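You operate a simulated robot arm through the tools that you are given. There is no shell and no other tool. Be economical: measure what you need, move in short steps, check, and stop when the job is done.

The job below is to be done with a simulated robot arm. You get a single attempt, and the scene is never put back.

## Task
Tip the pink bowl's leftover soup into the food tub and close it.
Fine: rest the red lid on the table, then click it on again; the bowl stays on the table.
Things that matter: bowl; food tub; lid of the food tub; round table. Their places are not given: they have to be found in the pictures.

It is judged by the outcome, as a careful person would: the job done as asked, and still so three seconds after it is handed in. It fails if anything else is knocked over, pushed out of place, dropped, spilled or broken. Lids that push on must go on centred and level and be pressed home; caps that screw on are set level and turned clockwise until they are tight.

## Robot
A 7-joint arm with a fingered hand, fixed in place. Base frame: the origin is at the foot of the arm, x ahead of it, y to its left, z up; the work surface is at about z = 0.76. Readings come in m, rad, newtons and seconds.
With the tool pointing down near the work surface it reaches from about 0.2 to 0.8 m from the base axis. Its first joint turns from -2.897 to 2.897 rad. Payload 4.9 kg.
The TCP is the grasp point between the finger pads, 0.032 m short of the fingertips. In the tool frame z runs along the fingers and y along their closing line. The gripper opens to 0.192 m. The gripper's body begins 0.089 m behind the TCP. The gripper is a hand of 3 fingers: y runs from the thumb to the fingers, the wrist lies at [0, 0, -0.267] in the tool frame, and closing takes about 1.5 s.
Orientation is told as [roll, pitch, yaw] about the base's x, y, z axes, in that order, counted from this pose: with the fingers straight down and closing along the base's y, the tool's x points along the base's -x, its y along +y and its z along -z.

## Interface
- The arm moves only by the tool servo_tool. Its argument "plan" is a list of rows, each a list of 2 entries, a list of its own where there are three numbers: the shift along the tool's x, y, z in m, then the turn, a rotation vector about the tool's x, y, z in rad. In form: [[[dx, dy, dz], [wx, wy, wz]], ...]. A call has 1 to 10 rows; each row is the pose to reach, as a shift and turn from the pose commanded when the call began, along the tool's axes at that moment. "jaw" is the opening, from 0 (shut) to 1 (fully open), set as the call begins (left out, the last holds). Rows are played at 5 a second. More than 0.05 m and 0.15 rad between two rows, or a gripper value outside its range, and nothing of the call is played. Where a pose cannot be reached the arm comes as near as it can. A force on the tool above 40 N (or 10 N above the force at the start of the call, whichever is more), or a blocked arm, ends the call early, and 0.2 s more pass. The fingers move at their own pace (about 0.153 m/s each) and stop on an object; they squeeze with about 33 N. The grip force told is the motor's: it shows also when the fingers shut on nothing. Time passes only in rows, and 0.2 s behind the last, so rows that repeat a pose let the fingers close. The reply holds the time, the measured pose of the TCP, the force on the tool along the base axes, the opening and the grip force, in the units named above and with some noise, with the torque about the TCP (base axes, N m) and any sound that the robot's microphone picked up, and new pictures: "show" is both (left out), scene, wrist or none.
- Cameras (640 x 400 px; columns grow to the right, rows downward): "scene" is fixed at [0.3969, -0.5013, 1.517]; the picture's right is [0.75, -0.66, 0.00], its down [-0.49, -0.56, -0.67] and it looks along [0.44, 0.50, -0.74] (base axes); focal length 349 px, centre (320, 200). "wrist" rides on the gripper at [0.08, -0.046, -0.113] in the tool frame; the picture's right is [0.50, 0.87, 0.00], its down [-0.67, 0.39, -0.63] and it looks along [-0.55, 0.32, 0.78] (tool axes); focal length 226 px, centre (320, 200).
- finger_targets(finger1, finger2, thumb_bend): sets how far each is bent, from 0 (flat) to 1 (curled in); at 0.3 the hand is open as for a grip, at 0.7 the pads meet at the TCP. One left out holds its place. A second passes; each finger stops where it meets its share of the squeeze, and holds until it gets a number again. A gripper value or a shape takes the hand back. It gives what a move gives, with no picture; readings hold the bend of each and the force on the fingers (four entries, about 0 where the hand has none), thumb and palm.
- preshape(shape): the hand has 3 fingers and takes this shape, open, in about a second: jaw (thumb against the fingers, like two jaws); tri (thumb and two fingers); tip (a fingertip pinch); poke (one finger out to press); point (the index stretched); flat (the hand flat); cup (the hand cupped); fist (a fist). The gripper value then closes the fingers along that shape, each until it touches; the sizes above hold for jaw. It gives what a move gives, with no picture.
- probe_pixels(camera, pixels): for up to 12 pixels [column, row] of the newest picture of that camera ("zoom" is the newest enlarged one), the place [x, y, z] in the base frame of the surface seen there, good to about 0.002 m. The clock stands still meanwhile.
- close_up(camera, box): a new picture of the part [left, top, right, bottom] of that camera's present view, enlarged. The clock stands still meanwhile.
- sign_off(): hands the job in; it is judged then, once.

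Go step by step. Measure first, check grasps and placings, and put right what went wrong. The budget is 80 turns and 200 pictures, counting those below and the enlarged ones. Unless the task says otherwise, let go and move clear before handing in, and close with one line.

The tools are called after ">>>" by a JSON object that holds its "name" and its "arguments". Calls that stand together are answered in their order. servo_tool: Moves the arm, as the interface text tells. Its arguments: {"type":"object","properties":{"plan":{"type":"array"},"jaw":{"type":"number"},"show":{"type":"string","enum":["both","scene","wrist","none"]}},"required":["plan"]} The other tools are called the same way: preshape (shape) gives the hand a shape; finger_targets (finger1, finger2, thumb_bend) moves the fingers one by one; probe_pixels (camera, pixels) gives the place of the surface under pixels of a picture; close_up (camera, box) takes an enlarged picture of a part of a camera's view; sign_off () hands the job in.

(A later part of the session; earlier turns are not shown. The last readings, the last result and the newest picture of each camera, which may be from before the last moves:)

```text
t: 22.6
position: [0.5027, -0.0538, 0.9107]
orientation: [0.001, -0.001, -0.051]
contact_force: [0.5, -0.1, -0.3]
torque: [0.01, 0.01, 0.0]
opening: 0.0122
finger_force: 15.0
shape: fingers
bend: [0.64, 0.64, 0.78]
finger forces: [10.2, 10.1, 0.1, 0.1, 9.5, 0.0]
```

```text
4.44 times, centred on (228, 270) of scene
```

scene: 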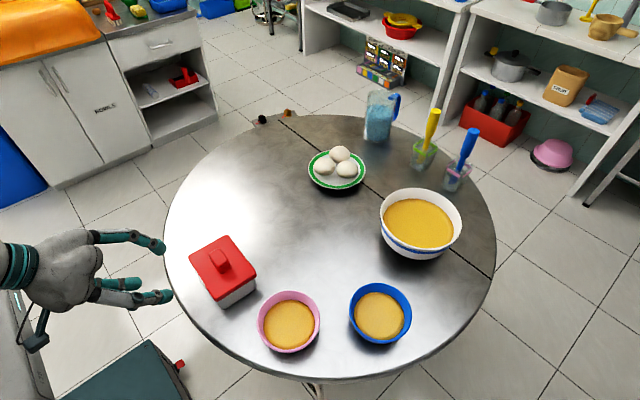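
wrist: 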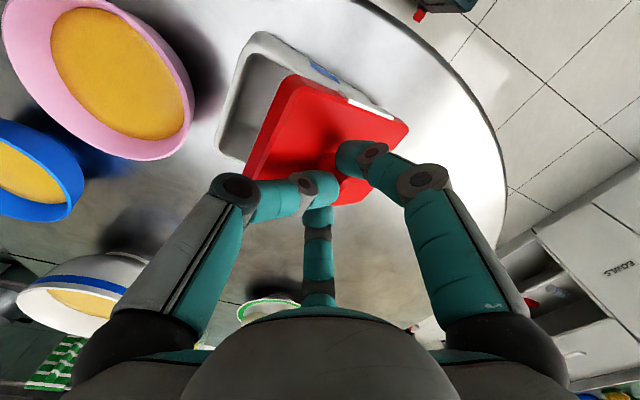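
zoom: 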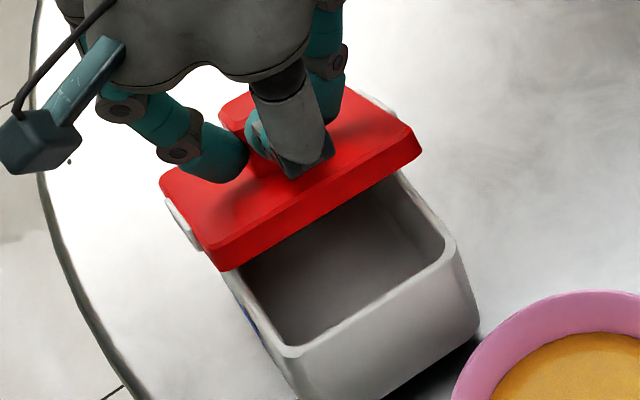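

The lid is peeling off, open on the −y side, and the tabs stay with it. I'll check whether the tub is flat on the table and how the lid hangs.

>>> {"name": "probe_pixels", "arguments": {"camera": "zoom", "pixels": [[290, 350], [448, 240], [395, 175], [300, 395], [475, 330], [215, 262], [415, 150], [165, 180], [350, 95], [345, 300], [180, 215]]}}

>>> {"name": "close_up", "arguments": {"camera": "wrist", "box": [200, 20, 440, 220]}}

```text
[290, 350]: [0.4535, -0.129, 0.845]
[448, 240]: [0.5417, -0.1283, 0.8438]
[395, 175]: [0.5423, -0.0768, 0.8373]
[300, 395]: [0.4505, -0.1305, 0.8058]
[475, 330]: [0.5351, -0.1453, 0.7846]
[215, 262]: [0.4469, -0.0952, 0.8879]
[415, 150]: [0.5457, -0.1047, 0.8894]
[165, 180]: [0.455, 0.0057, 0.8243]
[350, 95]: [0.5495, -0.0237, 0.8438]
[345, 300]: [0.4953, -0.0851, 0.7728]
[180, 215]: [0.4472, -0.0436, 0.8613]
```

```text
2.00 times, centred on (320, 120) of wrist
```

zoom: 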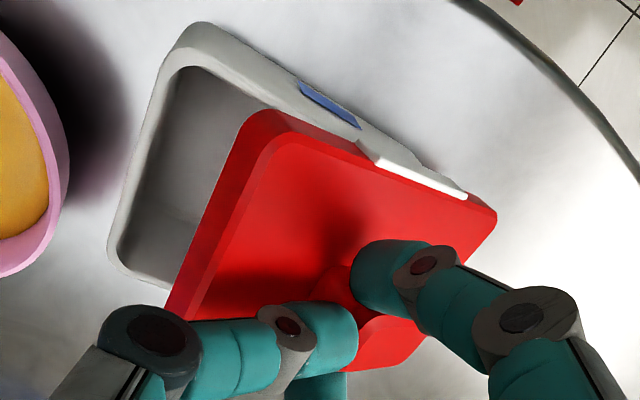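

The lid is tilted about 30° and still hooked on the tub's +y rim, holding the tub's −y side up by about 2 cm. I'll lower a little to seat the tub, then slide the lid towards +y to unhook it, and look.

>>> {"name": "servo_tool", "arguments": {"plan": [[[0, 0, 0.004], [0, 0, 0]], [[0, 0, 0.008], [0, 0, 0]], [[0, 0.005, 0.01], [0, 0, 0]], [[0, 0.01, 0.01], [0, 0, 0]], [[0, 0.014, 0.008], [0, 0, 0]]], "show": "wrist"}}

>>> {"name": "close_up", "arguments": {"camera": "scene", "box": [180, 225, 276, 315]}}

>>> {"name": "probe_pixels", "arguments": {"camera": "zoom", "pixels": [[290, 350], [448, 240], [395, 175], [300, 395], [215, 262], [415, 150], [165, 180], [440, 230], [280, 345]]}}

```text
t: 23.8
position: [0.5048, -0.0377, 0.9008]
orientation: [0.001, 0.0, -0.049]
contact_force: [-0.8, -0.8, 0.1]
torque: [-0.01, -0.03, 0.0]
opening: 0.0122
finger_force: 15.3
shape: fingers
bend: [0.64, 0.64, 0.78]
finger forces: [10.2, 10.3, 0.0, 0.1, 9.5, 0.1]
```

wrist: 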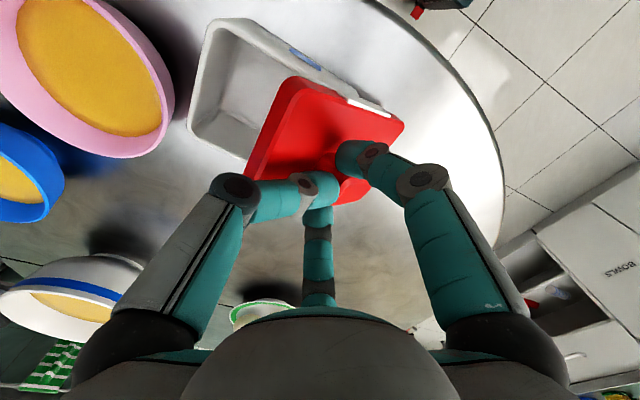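

```text
4.44 times, centred on (228, 270) of scene
```

zoom: 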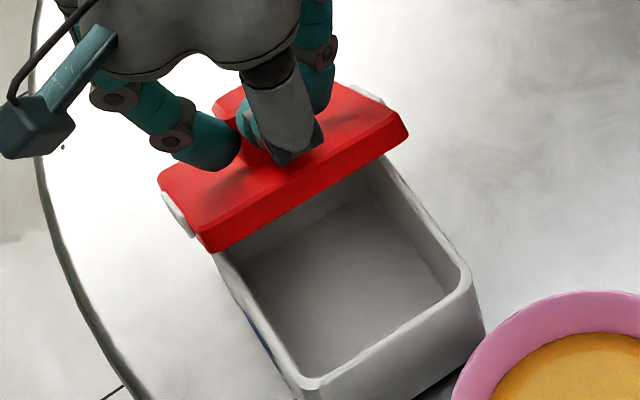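

```text
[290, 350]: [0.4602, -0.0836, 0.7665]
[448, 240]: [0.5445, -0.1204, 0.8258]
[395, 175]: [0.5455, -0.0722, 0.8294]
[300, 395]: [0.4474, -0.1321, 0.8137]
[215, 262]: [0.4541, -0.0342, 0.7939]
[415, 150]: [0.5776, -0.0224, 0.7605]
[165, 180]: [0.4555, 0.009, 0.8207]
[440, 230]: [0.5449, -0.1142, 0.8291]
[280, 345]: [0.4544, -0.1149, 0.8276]
```

The tub is flat again (rim z≈0.828) and the lid has slid towards +y. I'll lift the lid free.

>>> {"name": "servo_tool", "arguments": {"plan": [[[0, 0.005, -0.004], [0, 0, 0]], [[0, 0.01, -0.01], [0, 0, 0]], [[0, 0.012, -0.018], [0, 0, 0]]], "show": "scene"}}

>>> {"name": "close_up", "arguments": {"camera": "scene", "box": [170, 215, 280, 325]}}

>>> {"name": "close_up", "arguments": {"camera": "wrist", "box": [160, 10, 460, 220]}}

```text
t: 24.6
position: [0.5068, -0.0278, 0.9187]
orientation: [0.001, 0.001, -0.052]
contact_force: [0.2, 0.0, 0.1]
torque: [-0.01, -0.03, -0.02]
opening: 0.0122
finger_force: 14.3
shape: fingers
bend: [0.64, 0.64, 0.78]
finger forces: [10.1, 10.1, 0.1, 0.0, 9.4, 0.0]
```

scene: 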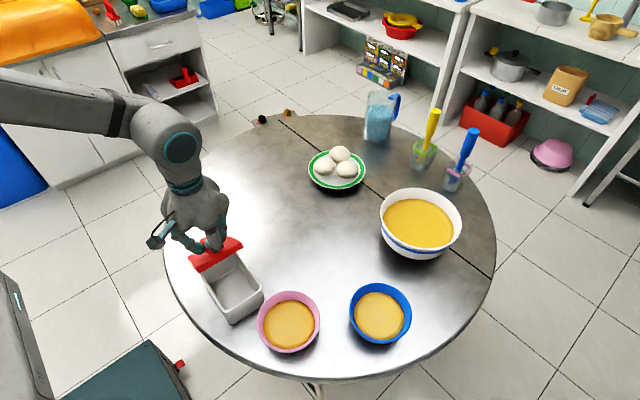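

```text
3.64 times, centred on (225, 270) of scene
```

zoom: 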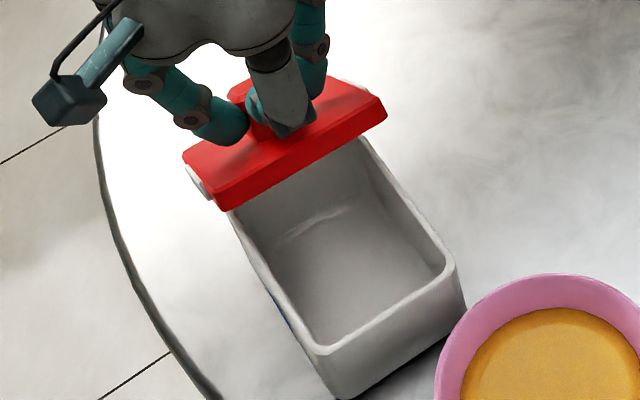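

```text
1.90 times, centred on (310, 115) of wrist
```

zoom: 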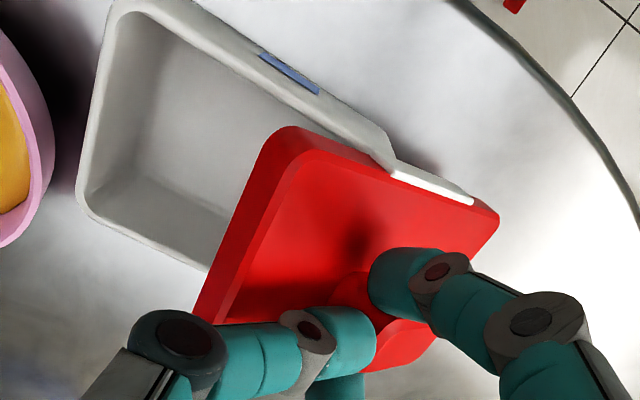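

The lid looks free, with the tub standing on the table. I'll lift 60 mm more to get it clear and confirm.

>>> {"name": "servo_tool", "arguments": {"plan": [[[0, 0, -0.015], [0, 0, 0]], [[0, 0, -0.03], [0, 0, 0]], [[0, 0, -0.06], [0, 0, 0]]], "show": "both"}}

>>> {"name": "close_up", "arguments": {"camera": "scene", "box": [150, 180, 290, 330]}}

```text
t: 25.4
position: [0.5052, -0.027, 0.9786]
orientation: [-0.001, 0.001, -0.052]
contact_force: [0.5, 0.6, 0.3]
torque: [0.0, 0.03, 0.02]
opening: 0.0121
finger_force: 14.3
shape: fingers
bend: [0.64, 0.64, 0.78]
finger forces: [10.2, 10.1, 0.0, 0.1, 8.8, 0.0]
```

scene: 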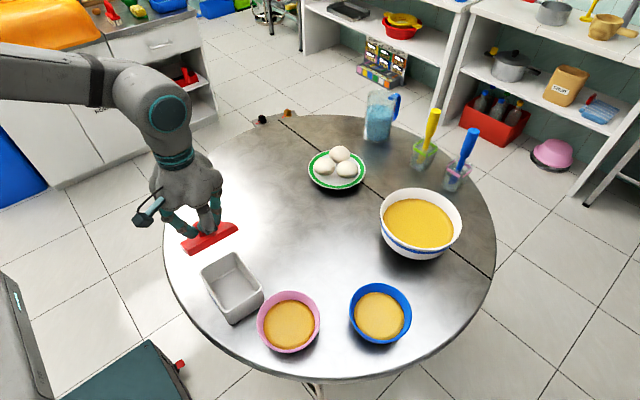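
wrist: 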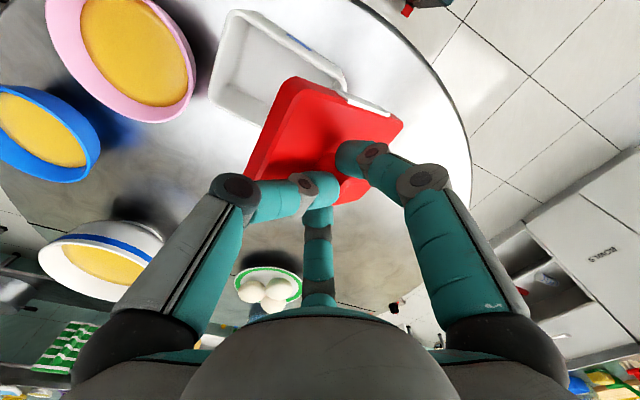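

```text
2.67 times, centred on (220, 255) of scene
```

zoom: 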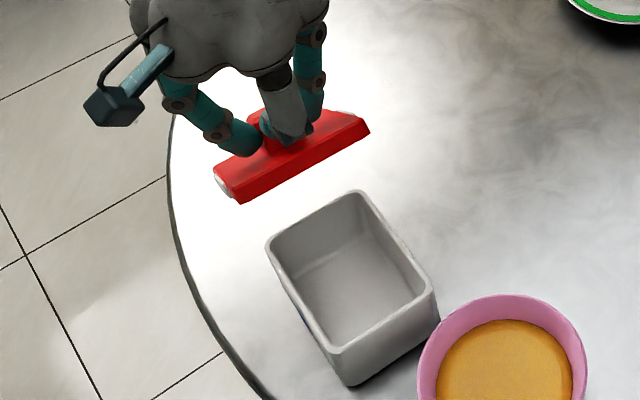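

The lid is off and the tub stands upright and empty. I'll measure the lid's tilt in the hand and the tub's new place.

>>> {"name": "probe_pixels", "arguments": {"camera": "zoom", "pixels": [[238, 198], [368, 128], [355, 112], [220, 175], [272, 242], [360, 194], [430, 288], [332, 348], [345, 380], [230, 190], [340, 290]]}}

>>> {"name": "probe_pixels", "arguments": {"camera": "wrist", "pixels": [[297, 82], [400, 125], [272, 165], [330, 190], [320, 115], [385, 120], [385, 138], [300, 100], [290, 120], [345, 125], [250, 165]]}}

```text
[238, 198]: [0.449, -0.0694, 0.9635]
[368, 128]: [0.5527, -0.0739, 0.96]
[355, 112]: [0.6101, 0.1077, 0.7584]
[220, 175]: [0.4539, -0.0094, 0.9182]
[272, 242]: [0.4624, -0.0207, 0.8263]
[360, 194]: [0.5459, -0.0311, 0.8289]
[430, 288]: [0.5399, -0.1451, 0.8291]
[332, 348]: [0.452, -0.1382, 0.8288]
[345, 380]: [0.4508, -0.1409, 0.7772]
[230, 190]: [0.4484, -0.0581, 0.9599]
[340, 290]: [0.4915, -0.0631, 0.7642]
```

```text
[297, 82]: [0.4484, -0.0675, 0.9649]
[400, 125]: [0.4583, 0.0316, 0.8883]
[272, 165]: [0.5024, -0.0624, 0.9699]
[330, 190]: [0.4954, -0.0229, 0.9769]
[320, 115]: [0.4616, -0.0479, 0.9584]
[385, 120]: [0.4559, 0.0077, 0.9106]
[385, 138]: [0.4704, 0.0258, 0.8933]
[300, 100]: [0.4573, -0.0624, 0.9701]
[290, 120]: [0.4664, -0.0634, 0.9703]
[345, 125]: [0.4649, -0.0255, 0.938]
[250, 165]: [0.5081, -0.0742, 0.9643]
```

The lid sits tilted about 41° in the hand (+y side low). I'll carry it to the clear area near (0.70,0.12), rotating the hand 0.72 rad so the lid becomes level.

>>> {"name": "servo_tool", "arguments": {"plan": [[[-0.032, 0.02, 0.0], [-0.12, 0, 0]], [[-0.064, 0.041, 0.0], [-0.24, 0, 0]], [[-0.096, 0.062, 0.0], [-0.36, 0, 0]], [[-0.128, 0.083, 0.01], [-0.48, 0, 0]], [[-0.16, 0.104, 0.03], [-0.6, 0, 0]], [[-0.189, 0.122, 0.05], [-0.72, 0, 0]], [[-0.189, 0.122, 0.08], [-0.72, 0, 0]]], "show": "both"}}

>>> {"name": "close_up", "arguments": {"camera": "scene", "box": [200, 140, 340, 260]}}

```text
t: 27.0
position: [0.7018, 0.0877, 0.8985]
orientation: [0.72, -0.001, -0.05]
contact_force: [0.1, -0.4, 1.5]
torque: [-0.1, 0.02, -0.01]
opening: 0.012
finger_force: 14.7
shape: fingers
bend: [0.64, 0.64, 0.78]
finger forces: [10.1, 10.2, 0.0, 0.1, 8.8, 0.0]
```

scene: 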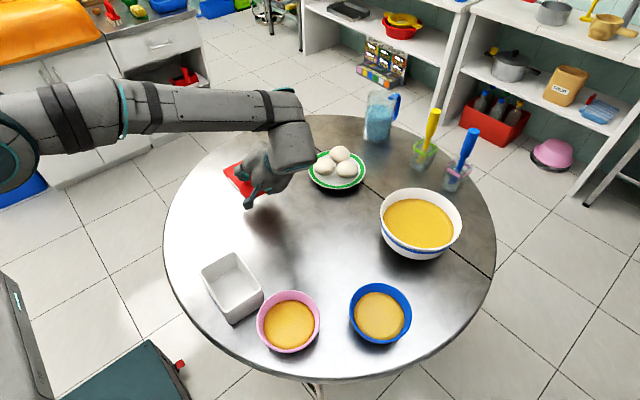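
wrist: 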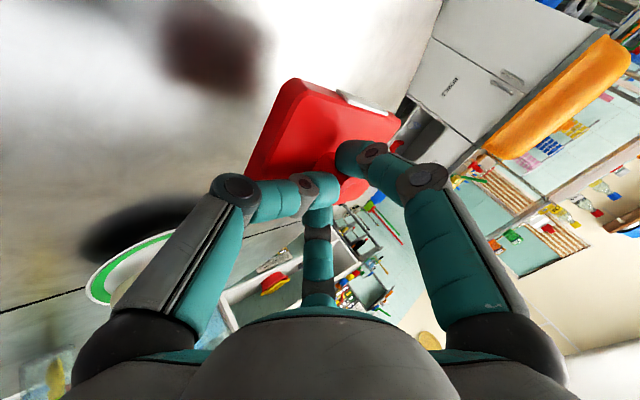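

```text
3.33 times, centred on (270, 200) of scene
```

zoom: 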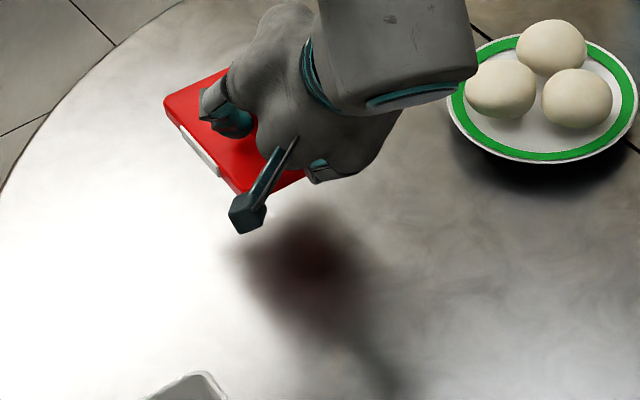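

I'll check the lid's level and its place over the table.

>>> {"name": "probe_pixels", "arguments": {"camera": "wrist", "pixels": [[297, 82], [320, 115], [345, 125], [385, 120], [300, 100], [290, 120], [272, 165], [400, 118], [345, 110]]}}

>>> {"name": "probe_pixels", "arguments": {"camera": "zoom", "pixels": [[170, 105], [240, 192], [225, 75], [300, 178], [120, 60], [190, 120]]}}

```text
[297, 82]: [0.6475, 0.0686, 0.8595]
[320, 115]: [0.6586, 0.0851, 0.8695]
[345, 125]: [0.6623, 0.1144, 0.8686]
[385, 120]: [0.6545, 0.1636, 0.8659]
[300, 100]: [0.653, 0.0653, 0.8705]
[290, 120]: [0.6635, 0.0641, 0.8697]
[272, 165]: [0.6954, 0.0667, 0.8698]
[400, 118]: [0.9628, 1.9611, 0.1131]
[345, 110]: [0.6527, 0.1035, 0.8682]
```

```text
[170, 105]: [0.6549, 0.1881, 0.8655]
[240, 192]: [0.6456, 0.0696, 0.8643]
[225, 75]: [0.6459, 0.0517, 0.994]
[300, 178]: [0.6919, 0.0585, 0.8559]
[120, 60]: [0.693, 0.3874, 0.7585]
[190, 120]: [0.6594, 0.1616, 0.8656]
```

The lid is level within about 2° at z≈0.868, over a clear area. I'll lower it straight down, slowing near the table.

>>> {"name": "servo_tool", "arguments": {"plan": [[[0, -0.0198, 0.0226], [-0.02, 0, 0]], [[0, -0.0395, 0.0451], [-0.035, 0, 0]], [[0, -0.0527, 0.0602], [-0.035, 0, 0]], [[0, -0.0573, 0.0654], [-0.035, 0, 0]], [[0, -0.06, 0.0684], [-0.035, 0, 0]], [[0, -0.062, 0.0707], [-0.035, 0, 0]]], "show": "none"}}

>>> {"name": "close_up", "arguments": {"camera": "wrist", "box": [200, 50, 440, 220]}}

>>> {"name": "close_up", "arguments": {"camera": "scene", "box": [200, 140, 340, 260]}}

>>> {"name": "probe_pixels", "arguments": {"camera": "zoom", "pixels": [[170, 115], [245, 205], [200, 130], [240, 215], [190, 135], [160, 115]]}}

```text
t: 28.4
position: [0.6994, 0.0856, 0.8041]
orientation: [0.757, 0.001, -0.051]
contact_force: [0.2, 0.2, 0.0]
torque: [0.0, 0.01, 0.02]
opening: 0.0121
finger_force: 14.6
shape: fingers
bend: [0.64, 0.64, 0.78]
finger forces: [10.2, 10.1, 0.0, 0.0, 8.6, 0.0]
```

```text
2.35 times, centred on (320, 135) of wrist
```

zoom: 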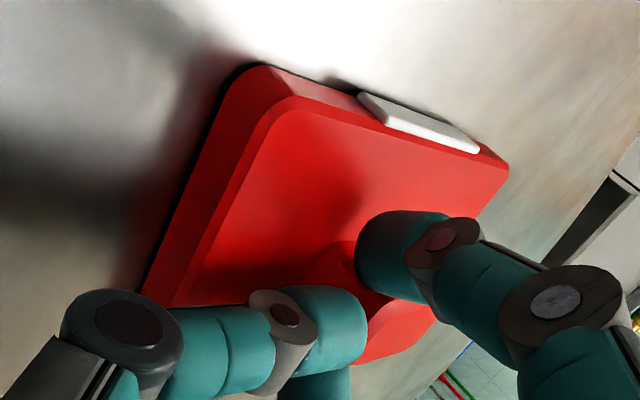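

```text
3.33 times, centred on (270, 200) of scene
```

zoom: 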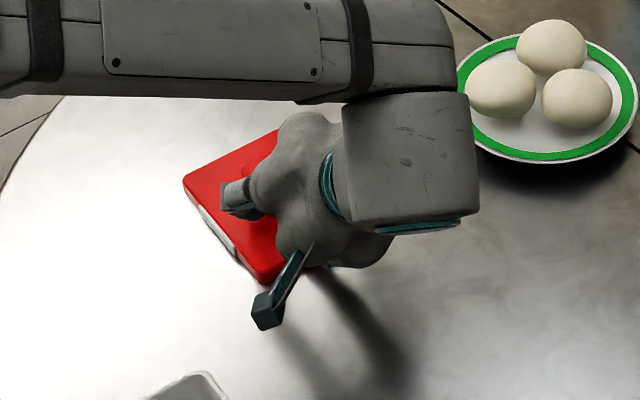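

```text
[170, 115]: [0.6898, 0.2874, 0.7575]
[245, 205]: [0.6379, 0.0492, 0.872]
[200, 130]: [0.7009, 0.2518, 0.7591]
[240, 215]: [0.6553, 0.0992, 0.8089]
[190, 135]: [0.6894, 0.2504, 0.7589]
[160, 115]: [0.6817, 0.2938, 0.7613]
```

Close to touching. I'll lower a few more millimetres until contact shows.

>>> {"name": "servo_tool", "arguments": {"plan": [[[0, -0.0021, 0.0022], [0, 0, 0]], [[0, -0.0038, 0.0041], [0, 0, 0]]], "show": "none"}}

>>> {"name": "close_up", "arguments": {"camera": "wrist", "box": [200, 50, 440, 220]}}

>>> {"name": "probe_pixels", "arguments": {"camera": "zoom", "pixels": [[220, 200], [300, 130], [450, 165], [200, 290], [150, 290], [235, 80], [490, 160]]}}

```text
t: 29.0
position: [0.7002, 0.0851, 0.8019]
orientation: [0.757, -0.004, -0.052]
contact_force: [-3.7, -2.1, 15.4]
torque: [0.38, 0.09, 0.13]
opening: 0.0135
finger_force: 15.7
shape: fingers
bend: [0.63, 0.64, 0.79]
finger forces: [14.5, 11.5, 0.0, 0.0, 5.5, 0.0]
```

```text
2.35 times, centred on (320, 135) of wrist
```

zoom: 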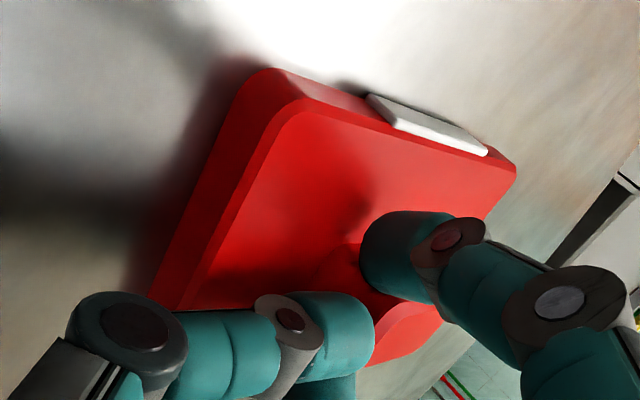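

```text
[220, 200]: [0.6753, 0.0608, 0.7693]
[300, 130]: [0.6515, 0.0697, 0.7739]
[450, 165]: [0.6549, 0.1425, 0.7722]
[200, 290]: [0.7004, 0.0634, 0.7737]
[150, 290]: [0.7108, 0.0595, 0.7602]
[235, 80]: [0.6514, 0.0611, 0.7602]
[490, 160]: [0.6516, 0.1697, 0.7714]
```

The lid rests flat on the table (top at 0.773). I'll open the fingers a bit and withdraw along the tool axis.

>>> {"name": "finger_targets", "arguments": {"finger1": 0.5, "finger2": 0.5, "thumb_bend": 0.72}}

>>> {"name": "servo_tool", "arguments": {"plan": [[[0, 0, -0.015], [0, 0, 0]], [[0, 0, -0.03], [0, 0, 0]], [[0, 0, -0.06], [0, 0, 0]], [[0, 0, -0.1], [0, 0, 0]]], "show": "both"}}

>>> {"name": "close_up", "arguments": {"camera": "scene", "box": [160, 130, 350, 320]}}

```text
t: 30.0
position: [0.7006, 0.0848, 0.7983]
orientation: [0.756, -0.001, -0.051]
contact_force: [-0.3, 0.5, 2.0]
torque: [0.01, -0.01, -0.02]
opening: 0.0448
finger_force: 0.9
shape: fingers
bend: [0.5, 0.5, 0.73]
finger forces: [0.0, 0.0, 0.0, 0.0, 1.5, 0.0]
```

```text
t: 31.0
position: [0.6937, 0.0153, 0.8725]
orientation: [0.755, -0.001, -0.049]
contact_force: [0.0, -0.9, -1.0]
torque: [0.03, -0.02, -0.03]
opening: 0.0457
finger_force: 0.1
shape: fingers
bend: [0.5, 0.5, 0.72]
finger forces: [0.0, 0.0, 0.0, 0.0, 0.1, 0.0]
```

scene: 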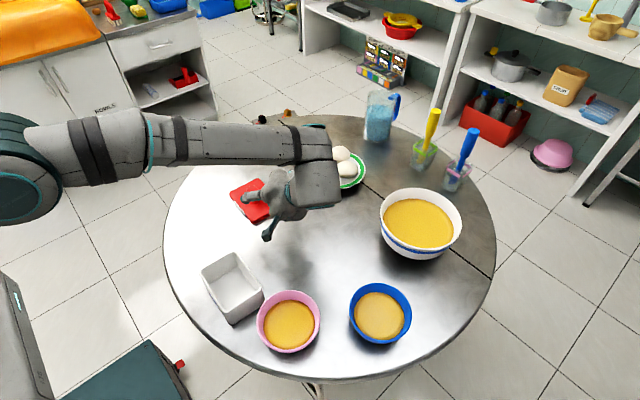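
wrist: 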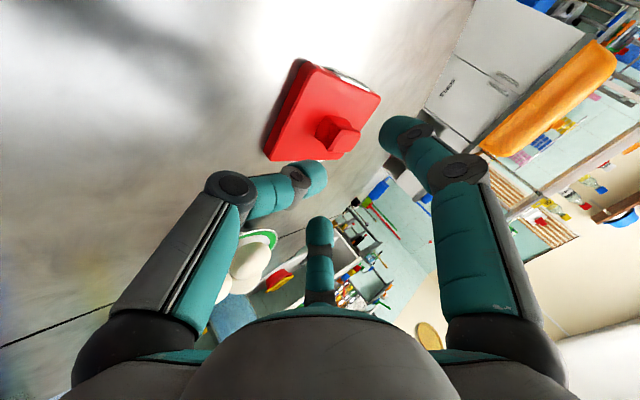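

```text
2.11 times, centred on (255, 225) of scene
```

zoom: 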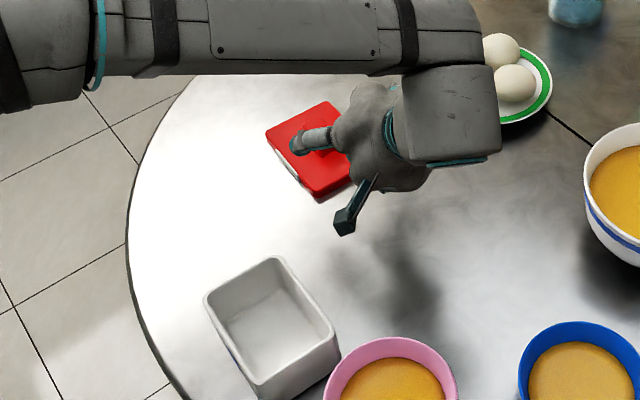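

The lid sits flat with its knob up, and nothing else moved. Next I'll rise, come upright over the tub, and rehearse the pour orientation with the empty hand to check the arm can reach it.

>>> {"name": "servo_tool", "arguments": {"plan": [[[0, 0.0274, -0.0291], [0.1, 0, 0]], [[0, 0.0548, -0.0582], [0.22, 0, 0]], [[0.02, 0.0822, -0.0874], [0.35, 0, 0]], [[0.05, 0.1, -0.1165], [0.48, 0, 0]], [[0.09, 0.1096, -0.1165], [0.6, 0, 0]], [[0.13, 0.1096, -0.1165], [0.73, 0, 0]], [[0.16, 0.0932, -0.132], [0.755, 0, 0]], [[0.18, 0.0682, -0.155], [0.755, 0, 0]], [[0.18, 0.0441, -0.1782], [0.755, 0, 0]]], "jaw": 1.0, "show": "scene"}}

>>> {"name": "servo_tool", "arguments": {"plan": [[[0, 0, 0], [0.15, 0, 0]], [[0, 0, 0], [0.3, 0, 0]], [[0, 0, 0], [0.45, 0, 0]], [[0, 0, 0], [0.6, 0, 0]], [[0, 0, 0], [0.75, 0, 0]], [[0, 0, 0], [0.9, 0, 0]], [[0, 0, 0], [1.05, 0, 0]], [[0, 0, 0], [1.2, 0, 0]], [[0, 0, 0], [1.35, 0, 0]], [[0, 0, 0], [1.5, 0, 0]]], "show": "scene"}}

```text
t: 33.0
position: [0.5139, -0.0655, 1.0334]
orientation: [0.0, 0.002, -0.049]
contact_force: [-0.7, 0.2, -1.0]
torque: [0.04, -0.02, 0.0]
opening: 0.1918
finger_force: 0.0
shape: jaw
bend: [0.3, 0.3, 0.3]
finger forces: [0.0, 0.1, 0.1, 0.1, 0.0, 0.1]
```

scene: 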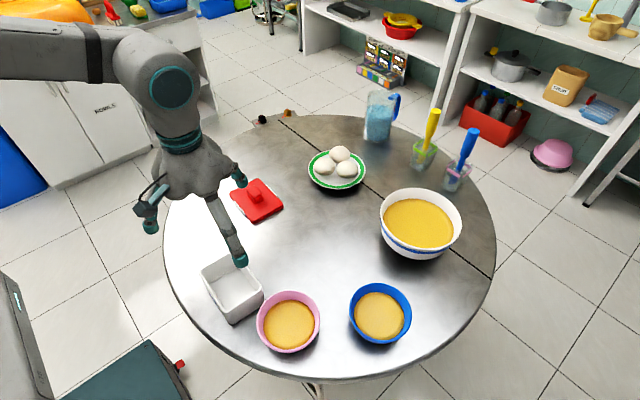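

```text
t: 35.2
position: [0.5117, -0.0637, 1.0324]
orientation: [-1.503, -0.002, -0.051]
contact_force: [-0.5, -0.5, 0.7]
torque: [-0.04, -0.04, -0.02]
opening: 0.192
finger_force: 0.1
shape: jaw
bend: [0.3, 0.3, 0.3]
finger forces: [0.0, 0.0, 0.0, 0.1, 0.0, 0.0]
```

scene: 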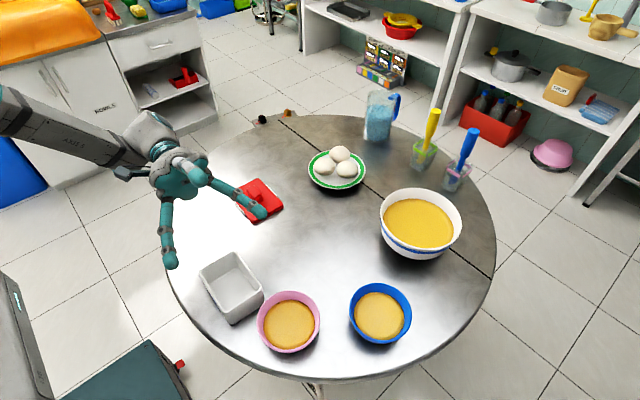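

Roll −1.5 is reachable. I'll test a bit more (−1.8) at the planned pour height.

>>> {"name": "servo_tool", "arguments": {"plan": [[[0, 0.035, 0], [0.1, 0, 0]], [[0, 0.07, 0.02], [0.2, 0, 0]], [[0, 0.08, 0.04], [0.3, 0, 0]]], "show": "scene"}}

>>> {"name": "probe_pixels", "arguments": {"camera": "scene", "pixels": [[202, 272], [236, 254], [262, 292], [231, 322], [212, 258], [260, 190], [236, 193]]}}

```text
t: 36.0
position: [0.51, -0.0999, 0.9488]
orientation: [-1.801, -0.004, -0.051]
contact_force: [-0.2, -0.2, -0.4]
torque: [-0.02, -0.03, -0.06]
opening: 0.1918
finger_force: 0.1
shape: jaw
bend: [0.3, 0.3, 0.3]
finger forces: [0.1, 0.0, 0.1, 0.0, 0.0, 0.0]
```

scene: 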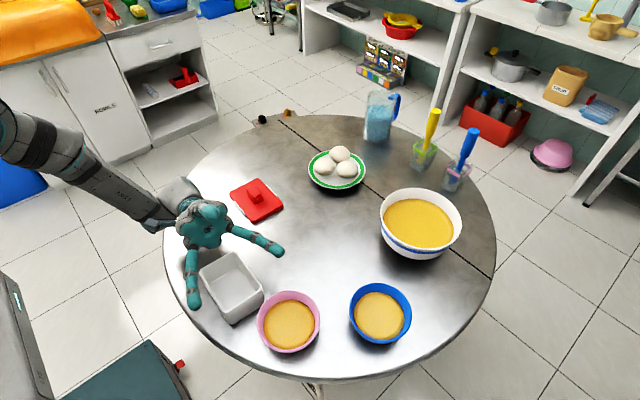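

```text
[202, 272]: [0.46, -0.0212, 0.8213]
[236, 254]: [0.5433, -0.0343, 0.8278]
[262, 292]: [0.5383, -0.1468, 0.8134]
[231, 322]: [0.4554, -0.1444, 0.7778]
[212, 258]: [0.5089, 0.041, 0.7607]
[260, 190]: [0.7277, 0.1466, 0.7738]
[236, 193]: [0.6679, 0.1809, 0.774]
```

Reach is confirmed. I'll rise and return upright.

>>> {"name": "servo_tool", "arguments": {"plan": [[[0, -0.039, 0.009], [-0.15, 0, 0]], [[0, -0.078, 0.018], [-0.3, 0, 0]], [[0, -0.097, 0.023], [-0.45, 0, 0]], [[0, -0.097, 0.023], [-0.6, 0, 0]], [[0, -0.097, 0.023], [-0.75, 0, 0]], [[0, -0.097, 0.023], [-0.9, 0, 0]], [[0, -0.097, 0.023], [-1.05, 0, 0]], [[0, -0.097, 0.023], [-1.2, 0, 0]], [[0, -0.097, 0.023], [-1.35, 0, 0]], [[0, -0.097, 0.023], [-1.5, 0, 0]]], "show": "none"}}

>>> {"name": "servo_tool", "arguments": {"plan": [[[0, 0, 0], [-0.15, 0, 0]], [[0, 0, 0], [-0.3, 0, 0]]], "show": "none"}}

>>> {"name": "close_up", "arguments": {"camera": "scene", "box": [190, 240, 350, 370]}}

>>> {"name": "probe_pixels", "arguments": {"camera": "zoom", "pixels": [[270, 300], [398, 205], [515, 300], [400, 350], [310, 225], [490, 225], [300, 370], [480, 350], [400, 450], [52, 125], [185, 58], [170, 320]]}}

```text
t: 38.2
position: [0.5099, -0.101, 1.0483]
orientation: [-0.299, -0.002, -0.051]
contact_force: [0.1, -0.3, 0.0]
torque: [-0.04, 0.0, -0.01]
opening: 0.1917
finger_force: 0.2
shape: jaw
bend: [0.3, 0.3, 0.3]
finger forces: [0.1, 0.0, 0.1, 0.0, 0.0, 0.1]
```

```text
t: 38.8
position: [0.5103, -0.0983, 1.0496]
orientation: [0.002, 0.001, -0.05]
contact_force: [-0.1, 0.1, -0.7]
torque: [-0.01, 0.02, -0.02]
opening: 0.192
finger_force: 0.0
shape: jaw
bend: [0.3, 0.3, 0.3]
finger forces: [0.0, 0.1, 0.0, 0.0, 0.1, 0.0]
```

```text
3.08 times, centred on (270, 305) of scene
```

zoom: 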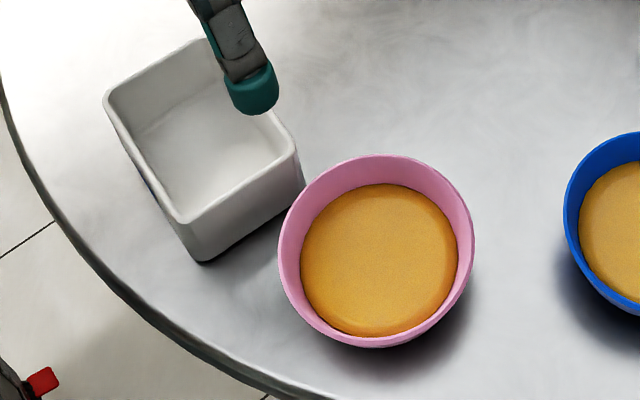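

```text
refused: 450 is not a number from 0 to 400
```

>>> {"name": "probe_pixels", "arguments": {"camera": "zoom", "pixels": [[281, 250], [375, 157], [472, 235], [370, 343], [305, 315], [455, 185], [106, 95], [292, 150], [184, 220], [205, 255], [300, 180], [185, 45]]}}

```text
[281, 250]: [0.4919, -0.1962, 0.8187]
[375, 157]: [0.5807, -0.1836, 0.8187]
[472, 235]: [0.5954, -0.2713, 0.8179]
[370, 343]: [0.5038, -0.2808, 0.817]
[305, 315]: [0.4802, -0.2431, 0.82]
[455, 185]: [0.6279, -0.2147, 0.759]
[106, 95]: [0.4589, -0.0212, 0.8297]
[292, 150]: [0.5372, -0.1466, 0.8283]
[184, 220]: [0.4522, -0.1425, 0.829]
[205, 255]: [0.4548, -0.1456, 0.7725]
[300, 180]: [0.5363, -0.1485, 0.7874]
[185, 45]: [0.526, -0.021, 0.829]
```

The bowl's rim centre is (0.543,−0.234) with r≈0.063, and the tub's rim spans about x 0.455–0.542, y −0.145 to −0.025. I'll move above the bowl with the hand open.

>>> {"name": "servo_tool", "arguments": {"plan": [[[-0.01, -0.034, 0], [0, 0, -0.02]], [[-0.02, -0.068, 0.0], [0, 0, -0.05]], [[-0.03, -0.1, 0.02], [0, 0, -0.05]], [[-0.0397, -0.133, 0.04], [0, 0, -0.05]], [[-0.0397, -0.133, 0.085], [0, 0, -0.05]], [[-0.0397, -0.133, 0.13], [0, 0, -0.05]], [[-0.0397, -0.133, 0.16], [0, 0, -0.05]]], "show": "both"}}

>>> {"name": "close_up", "arguments": {"camera": "scene", "box": [190, 210, 370, 370]}}

```text
t: 40.4
position: [0.5434, -0.2353, 0.8871]
orientation: [0.001, -0.002, 0.0]
contact_force: [0.0, 0.3, 0.3]
torque: [0.0, 0.04, -0.01]
opening: 0.192
finger_force: 0.1
shape: jaw
bend: [0.3, 0.3, 0.3]
finger forces: [0.0, 0.0, 0.1, 0.1, 0.1, 0.0]
```

scene: 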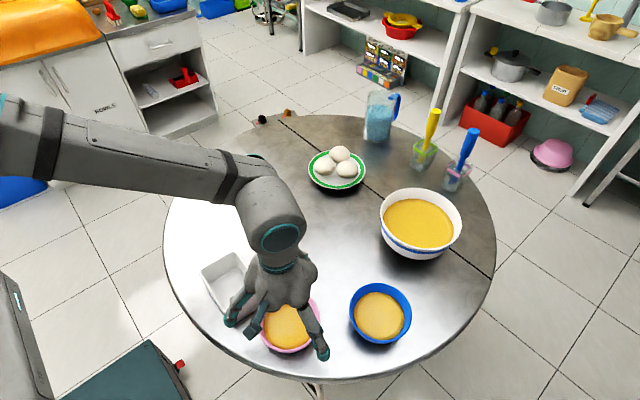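
wrist: 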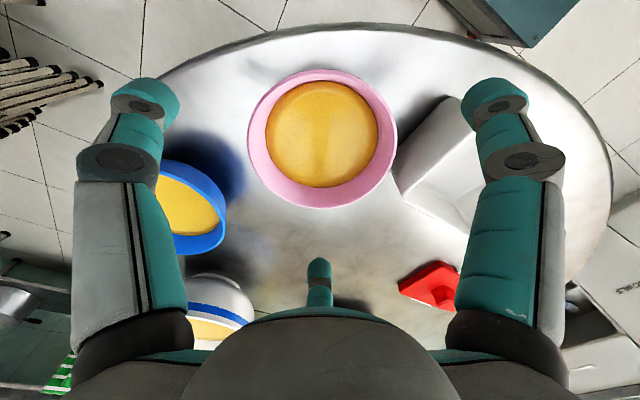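

```text
2.50 times, centred on (280, 290) of scene
```

zoom: 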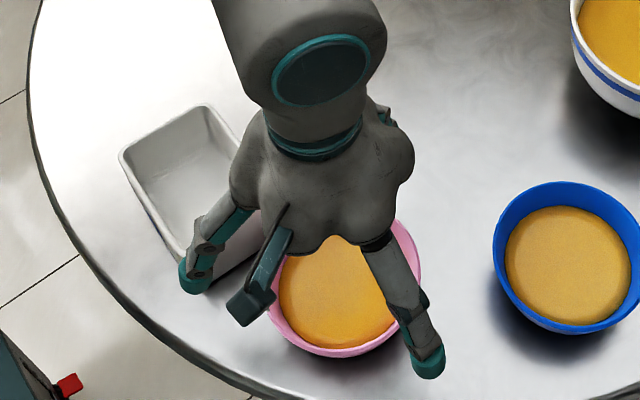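

I need the fingertips' clearance to the tub and their height, so I'll probe them.

>>> {"name": "probe_pixels", "arguments": {"camera": "zoom", "pixels": [[190, 288], [200, 265], [428, 373], [420, 350], [390, 300], [210, 240], [250, 310]]}}

>>> {"name": "probe_pixels", "arguments": {"camera": "wrist", "pixels": [[150, 85], [490, 85], [320, 262], [505, 100], [135, 103], [318, 275], [115, 165], [520, 160]]}}

```text
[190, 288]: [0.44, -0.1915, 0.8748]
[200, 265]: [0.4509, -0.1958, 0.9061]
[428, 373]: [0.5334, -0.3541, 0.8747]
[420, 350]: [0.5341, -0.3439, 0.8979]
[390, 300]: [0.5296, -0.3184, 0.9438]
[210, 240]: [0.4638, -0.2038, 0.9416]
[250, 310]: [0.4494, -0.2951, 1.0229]
```

```text
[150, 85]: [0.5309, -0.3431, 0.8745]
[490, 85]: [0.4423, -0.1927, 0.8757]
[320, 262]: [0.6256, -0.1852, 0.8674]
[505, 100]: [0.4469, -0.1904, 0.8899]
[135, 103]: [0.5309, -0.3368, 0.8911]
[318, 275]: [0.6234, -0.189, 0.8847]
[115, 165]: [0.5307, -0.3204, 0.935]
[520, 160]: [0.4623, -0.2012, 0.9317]
```

Tips clear the tub by over 3 cm. I'll lower to TCP z≈0.813 and bend the fingers evenly onto the bowl.

>>> {"name": "servo_tool", "arguments": {"plan": [[[0, -0.001, 0.03], [0, 0, 0]], [[0, -0.001, 0.06], [0, 0, 0]], [[0, -0.001, 0.075], [0, 0, 0]]], "show": "none"}}

>>> {"name": "finger_targets", "arguments": {"finger1": 0.37, "finger2": 0.37, "thumb_bend": 0.37}}

>>> {"name": "close_up", "arguments": {"camera": "scene", "box": [190, 210, 370, 370]}}

>>> {"name": "close_up", "arguments": {"camera": "wrist", "box": [80, 20, 560, 320]}}

```text
t: 41.2
position: [0.5461, -0.2357, 0.8142]
orientation: [-0.002, -0.001, -0.003]
contact_force: [0.6, 0.3, 0.3]
torque: [-0.04, 0.03, -0.02]
opening: 0.1918
finger_force: 0.0
shape: jaw
bend: [0.3, 0.3, 0.3]
finger forces: [0.1, 0.0, 0.0, 0.0, 0.0, 0.1]
```

```text
t: 42.2
position: [0.544, -0.2358, 0.8135]
orientation: [0.0, 0.0, 0.002]
contact_force: [0.0, 0.0, 0.0]
torque: [0.0, 0.02, 0.05]
opening: 0.14
finger_force: 0.1
shape: fingers
bend: [0.37, 0.37, 0.37]
finger forces: [0.0, 0.0, 0.0, 0.0, 0.0, 0.1]
```

```text
2.50 times, centred on (280, 290) of scene
```

zoom: 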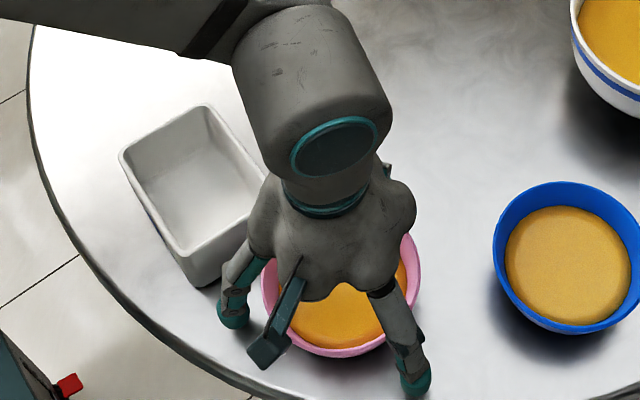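

```text
1.33 times, centred on (320, 170) of wrist
```

zoom: 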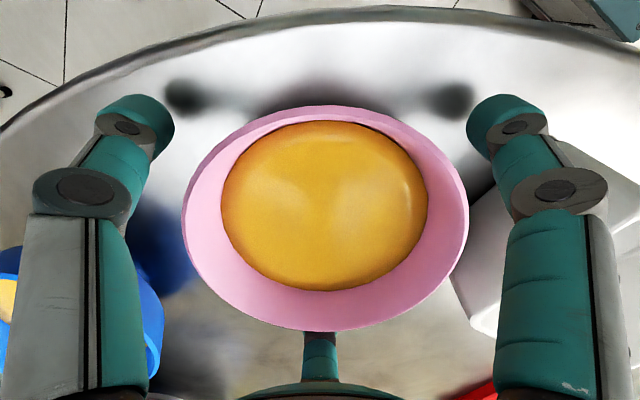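

The fingers surround the bowl symmetrically. I'll close onto it.

>>> {"name": "finger_targets", "arguments": {"finger1": 0.43, "finger2": 0.43, "thumb_bend": 0.43}}

>>> {"name": "finger_targets", "arguments": {"finger1": 0.65, "finger2": 0.65, "thumb_bend": 0.65}}

>>> {"name": "close_up", "arguments": {"camera": "scene", "box": [190, 210, 370, 370]}}

>>> {"name": "close_up", "arguments": {"camera": "wrist", "box": [80, 20, 560, 320]}}

```text
t: 43.2
position: [0.5452, -0.2361, 0.8131]
orientation: [-0.001, 0.0, 0.001]
contact_force: [0.4, -0.1, 0.4]
torque: [-0.01, 0.03, 0.01]
opening: 0.1149
finger_force: 0.2
shape: fingers
bend: [0.43, 0.43, 0.43]
finger forces: [0.1, 0.3, 0.0, 0.0, 0.0, 0.1]
```

```text
t: 44.2
position: [0.5441, -0.2359, 0.813]
orientation: [0.001, 0.0, -0.002]
contact_force: [-1.2, -0.5, -0.9]
torque: [-0.04, 0.01, -0.02]
opening: 0.0983
finger_force: 36.1
shape: fingers
bend: [0.43, 0.43, 0.55]
finger forces: [20.4, 19.5, 0.0, 0.0, 33.2, 0.0]
```

```text
2.50 times, centred on (280, 290) of scene
```

zoom: 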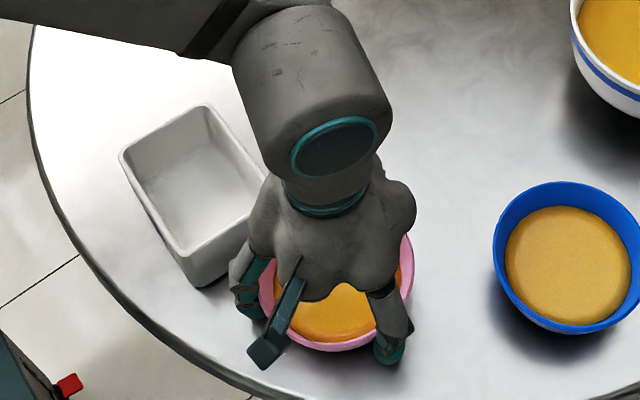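

```text
1.33 times, centred on (320, 170) of wrist
```

zoom: 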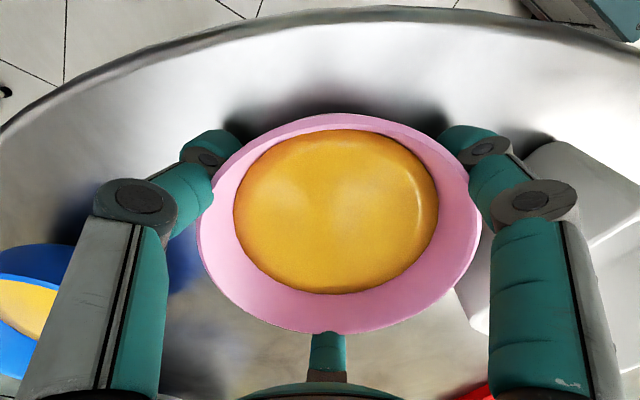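

A firm three-point grip (20, 20 and 33 N). I'll lift slowly 3 cm and check that the bowl is level.

>>> {"name": "servo_tool", "arguments": {"plan": [[[0, 0, -0.003], [0, 0, 0]], [[0, 0, -0.008], [0, 0, 0]], [[0, 0, -0.014], [0, 0, 0]], [[0, 0, -0.021], [0, 0, 0]], [[0, 0, -0.03], [0, 0, 0]]], "show": "wrist"}}

>>> {"name": "close_up", "arguments": {"camera": "scene", "box": [190, 210, 370, 370]}}

>>> {"name": "probe_pixels", "arguments": {"camera": "wrist", "pixels": [[229, 190], [438, 190], [320, 106], [318, 268], [260, 250], [390, 250], [320, 180]]}}

```text
t: 45.4
position: [0.5438, -0.2345, 0.8428]
orientation: [-0.001, 0.001, 0.001]
contact_force: [-0.9, -0.7, -2.9]
torque: [-0.02, 0.03, -0.04]
opening: 0.0982
finger_force: 37.1
shape: fingers
bend: [0.43, 0.43, 0.55]
finger forces: [20.4, 19.6, 0.0, 0.0, 33.1, 0.1]
```

wrist: 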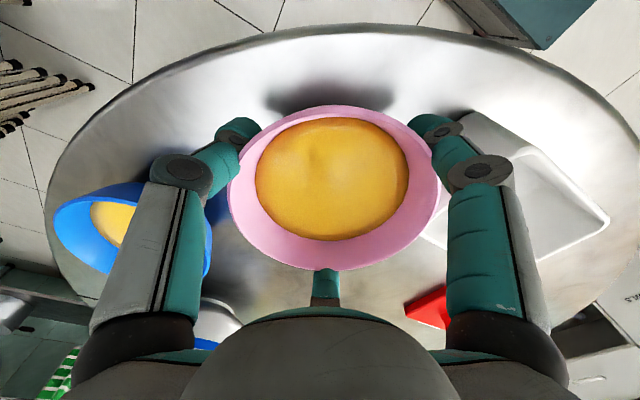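

```text
2.50 times, centred on (280, 290) of scene
```

zoom: 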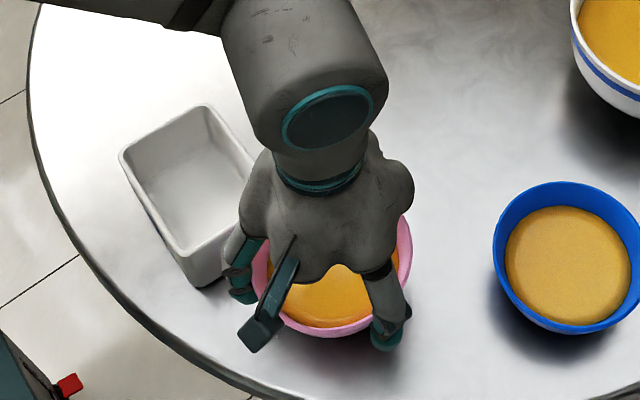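

```text
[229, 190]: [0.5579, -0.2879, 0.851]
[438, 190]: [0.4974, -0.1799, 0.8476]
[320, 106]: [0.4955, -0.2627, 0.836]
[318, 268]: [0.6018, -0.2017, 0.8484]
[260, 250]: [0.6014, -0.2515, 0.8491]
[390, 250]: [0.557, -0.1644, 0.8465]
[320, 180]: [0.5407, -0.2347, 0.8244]
```

The bowl hangs level, weighing about 3 N, with its rim about 5 mm above the TCP and its lip 71 mm to +y of the TCP. I'll raise it and bring the lip over the tub's −y part at (0.4985,−0.11,0.905).

>>> {"name": "servo_tool", "arguments": {"plan": [[[0, 0, -0.01], [0, 0, 0]], [[0, 0, -0.022], [0, 0, 0]], [[0, 0, -0.036], [0, 0, 0]], [[0, 0, -0.048], [0, 0, 0]], [[0.006, 0.007, -0.055], [0, 0, 0]], [[0.016, 0.018, -0.057], [0, 0, 0]], [[0.027, 0.031, -0.057], [0, 0, 0]], [[0.037, 0.043, -0.057], [0, 0, 0]], [[0.043, 0.051, -0.057], [0, 0, 0]], [[0.0453, 0.0535, -0.057], [0, 0, 0]]], "show": "both"}}

>>> {"name": "close_up", "arguments": {"camera": "scene", "box": [170, 190, 330, 340]}}

```text
t: 47.6
position: [0.497, -0.1792, 0.9007]
orientation: [0.001, -0.001, -0.001]
contact_force: [0.6, -0.1, -3.3]
torque: [-0.02, -0.01, 0.03]
opening: 0.0981
finger_force: 36.8
shape: fingers
bend: [0.43, 0.43, 0.55]
finger forces: [20.2, 19.6, 0.1, 0.1, 33.1, 0.0]
```

scene: 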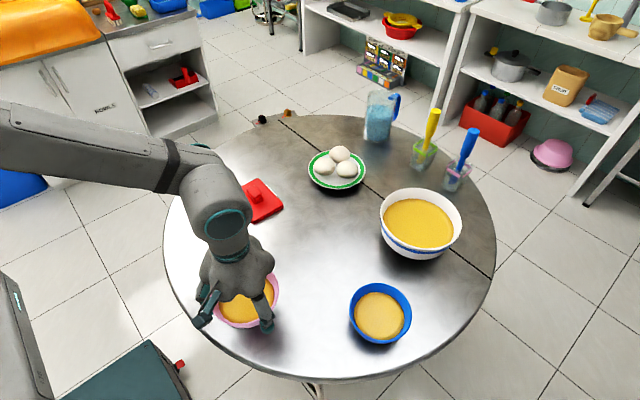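
wrist: 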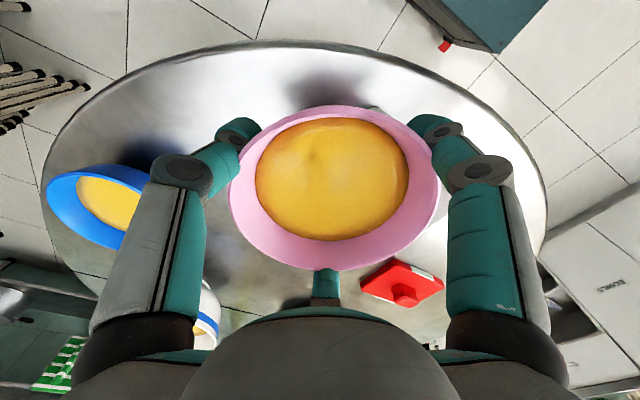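

```text
2.67 times, centred on (250, 265) of scene
```

zoom: 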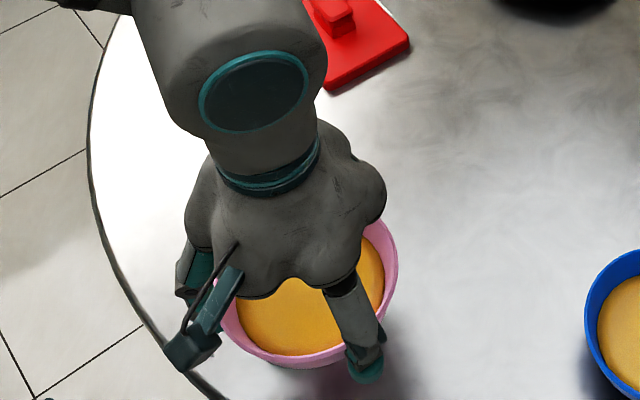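

The bowl's lip is over the tub. I'll begin tilting about the lip, first 0.4 rad, then look.

>>> {"name": "servo_tool", "arguments": {"plan": [[[0, -0.0002, -0.0036], [0.05, 0, 0]], [[0, -0.0001, -0.0071], [0.1, 0, 0]], [[0, 0.0001, -0.0107], [0.15, 0, 0]], [[0, 0.0004, -0.0142], [0.2, 0, 0]], [[0, 0.001, -0.0178], [0.25, 0, 0]], [[0, 0.0017, -0.0212], [0.3, 0, 0]], [[0, 0.0026, -0.0246], [0.35, 0, 0]], [[0, 0.0037, -0.028], [0.4, 0, 0]]], "show": "both"}}

>>> {"name": "close_up", "arguments": {"camera": "scene", "box": [170, 190, 330, 340]}}

```text
t: 49.4
position: [0.4977, -0.1771, 0.9277]
orientation: [-0.403, 0.0, -0.001]
contact_force: [-0.6, 0.0, -2.4]
torque: [-0.01, -0.02, 0.0]
opening: 0.0921
finger_force: 32.9
shape: fingers
bend: [0.44, 0.42, 0.56]
finger forces: [14.8, 21.0, 0.1, 0.0, 29.7, 0.0]
```

scene: 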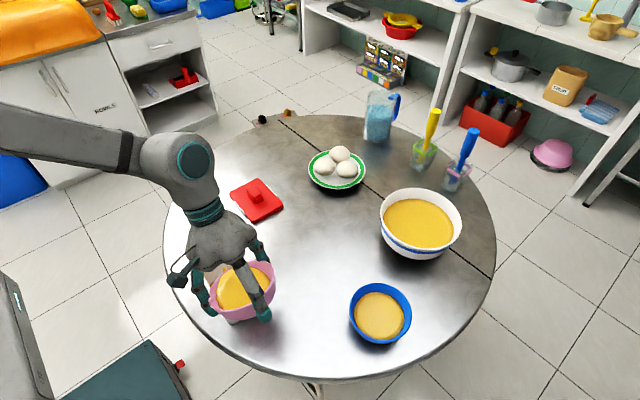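
wrist: 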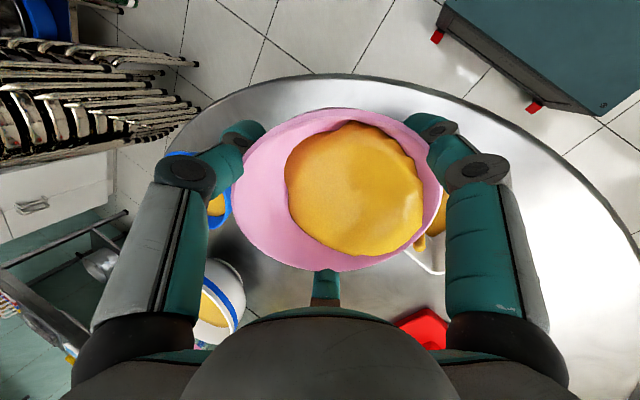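

```text
2.67 times, centred on (250, 265) of scene
```

zoom: 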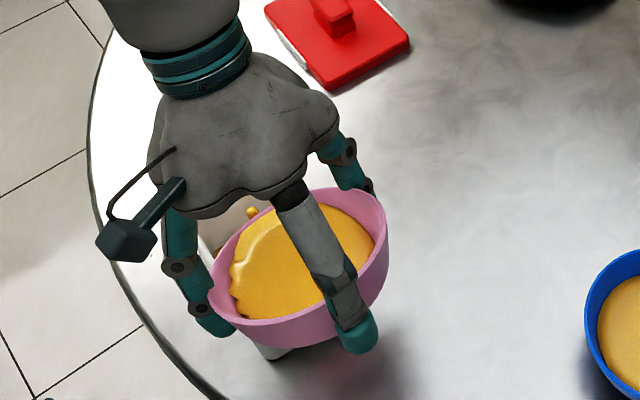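

Soup is starting over the lip. I'll check where the stream lands.

>>> {"name": "close_up", "arguments": {"camera": "wrist", "box": [360, 160, 480, 300]}}

>>> {"name": "probe_pixels", "arguments": {"camera": "wrist", "pixels": [[420, 242], [438, 215], [440, 270], [410, 255], [432, 185], [420, 228]]}}

```text
2.86 times, centred on (420, 230) of wrist
```

zoom: 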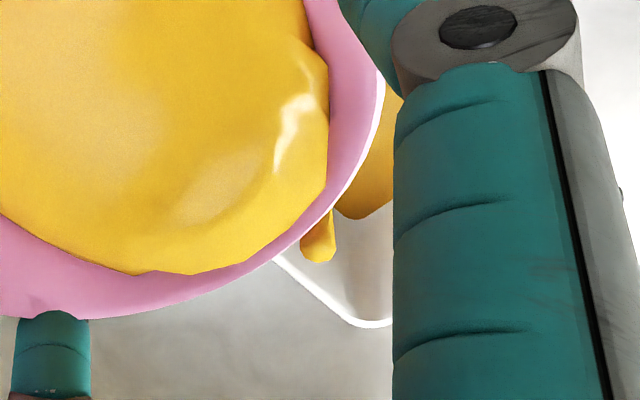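

```text
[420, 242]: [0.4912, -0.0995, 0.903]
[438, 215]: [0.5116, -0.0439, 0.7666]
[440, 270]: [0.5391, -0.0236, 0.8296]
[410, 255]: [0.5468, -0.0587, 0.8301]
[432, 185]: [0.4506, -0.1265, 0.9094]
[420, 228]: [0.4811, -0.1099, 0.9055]
```

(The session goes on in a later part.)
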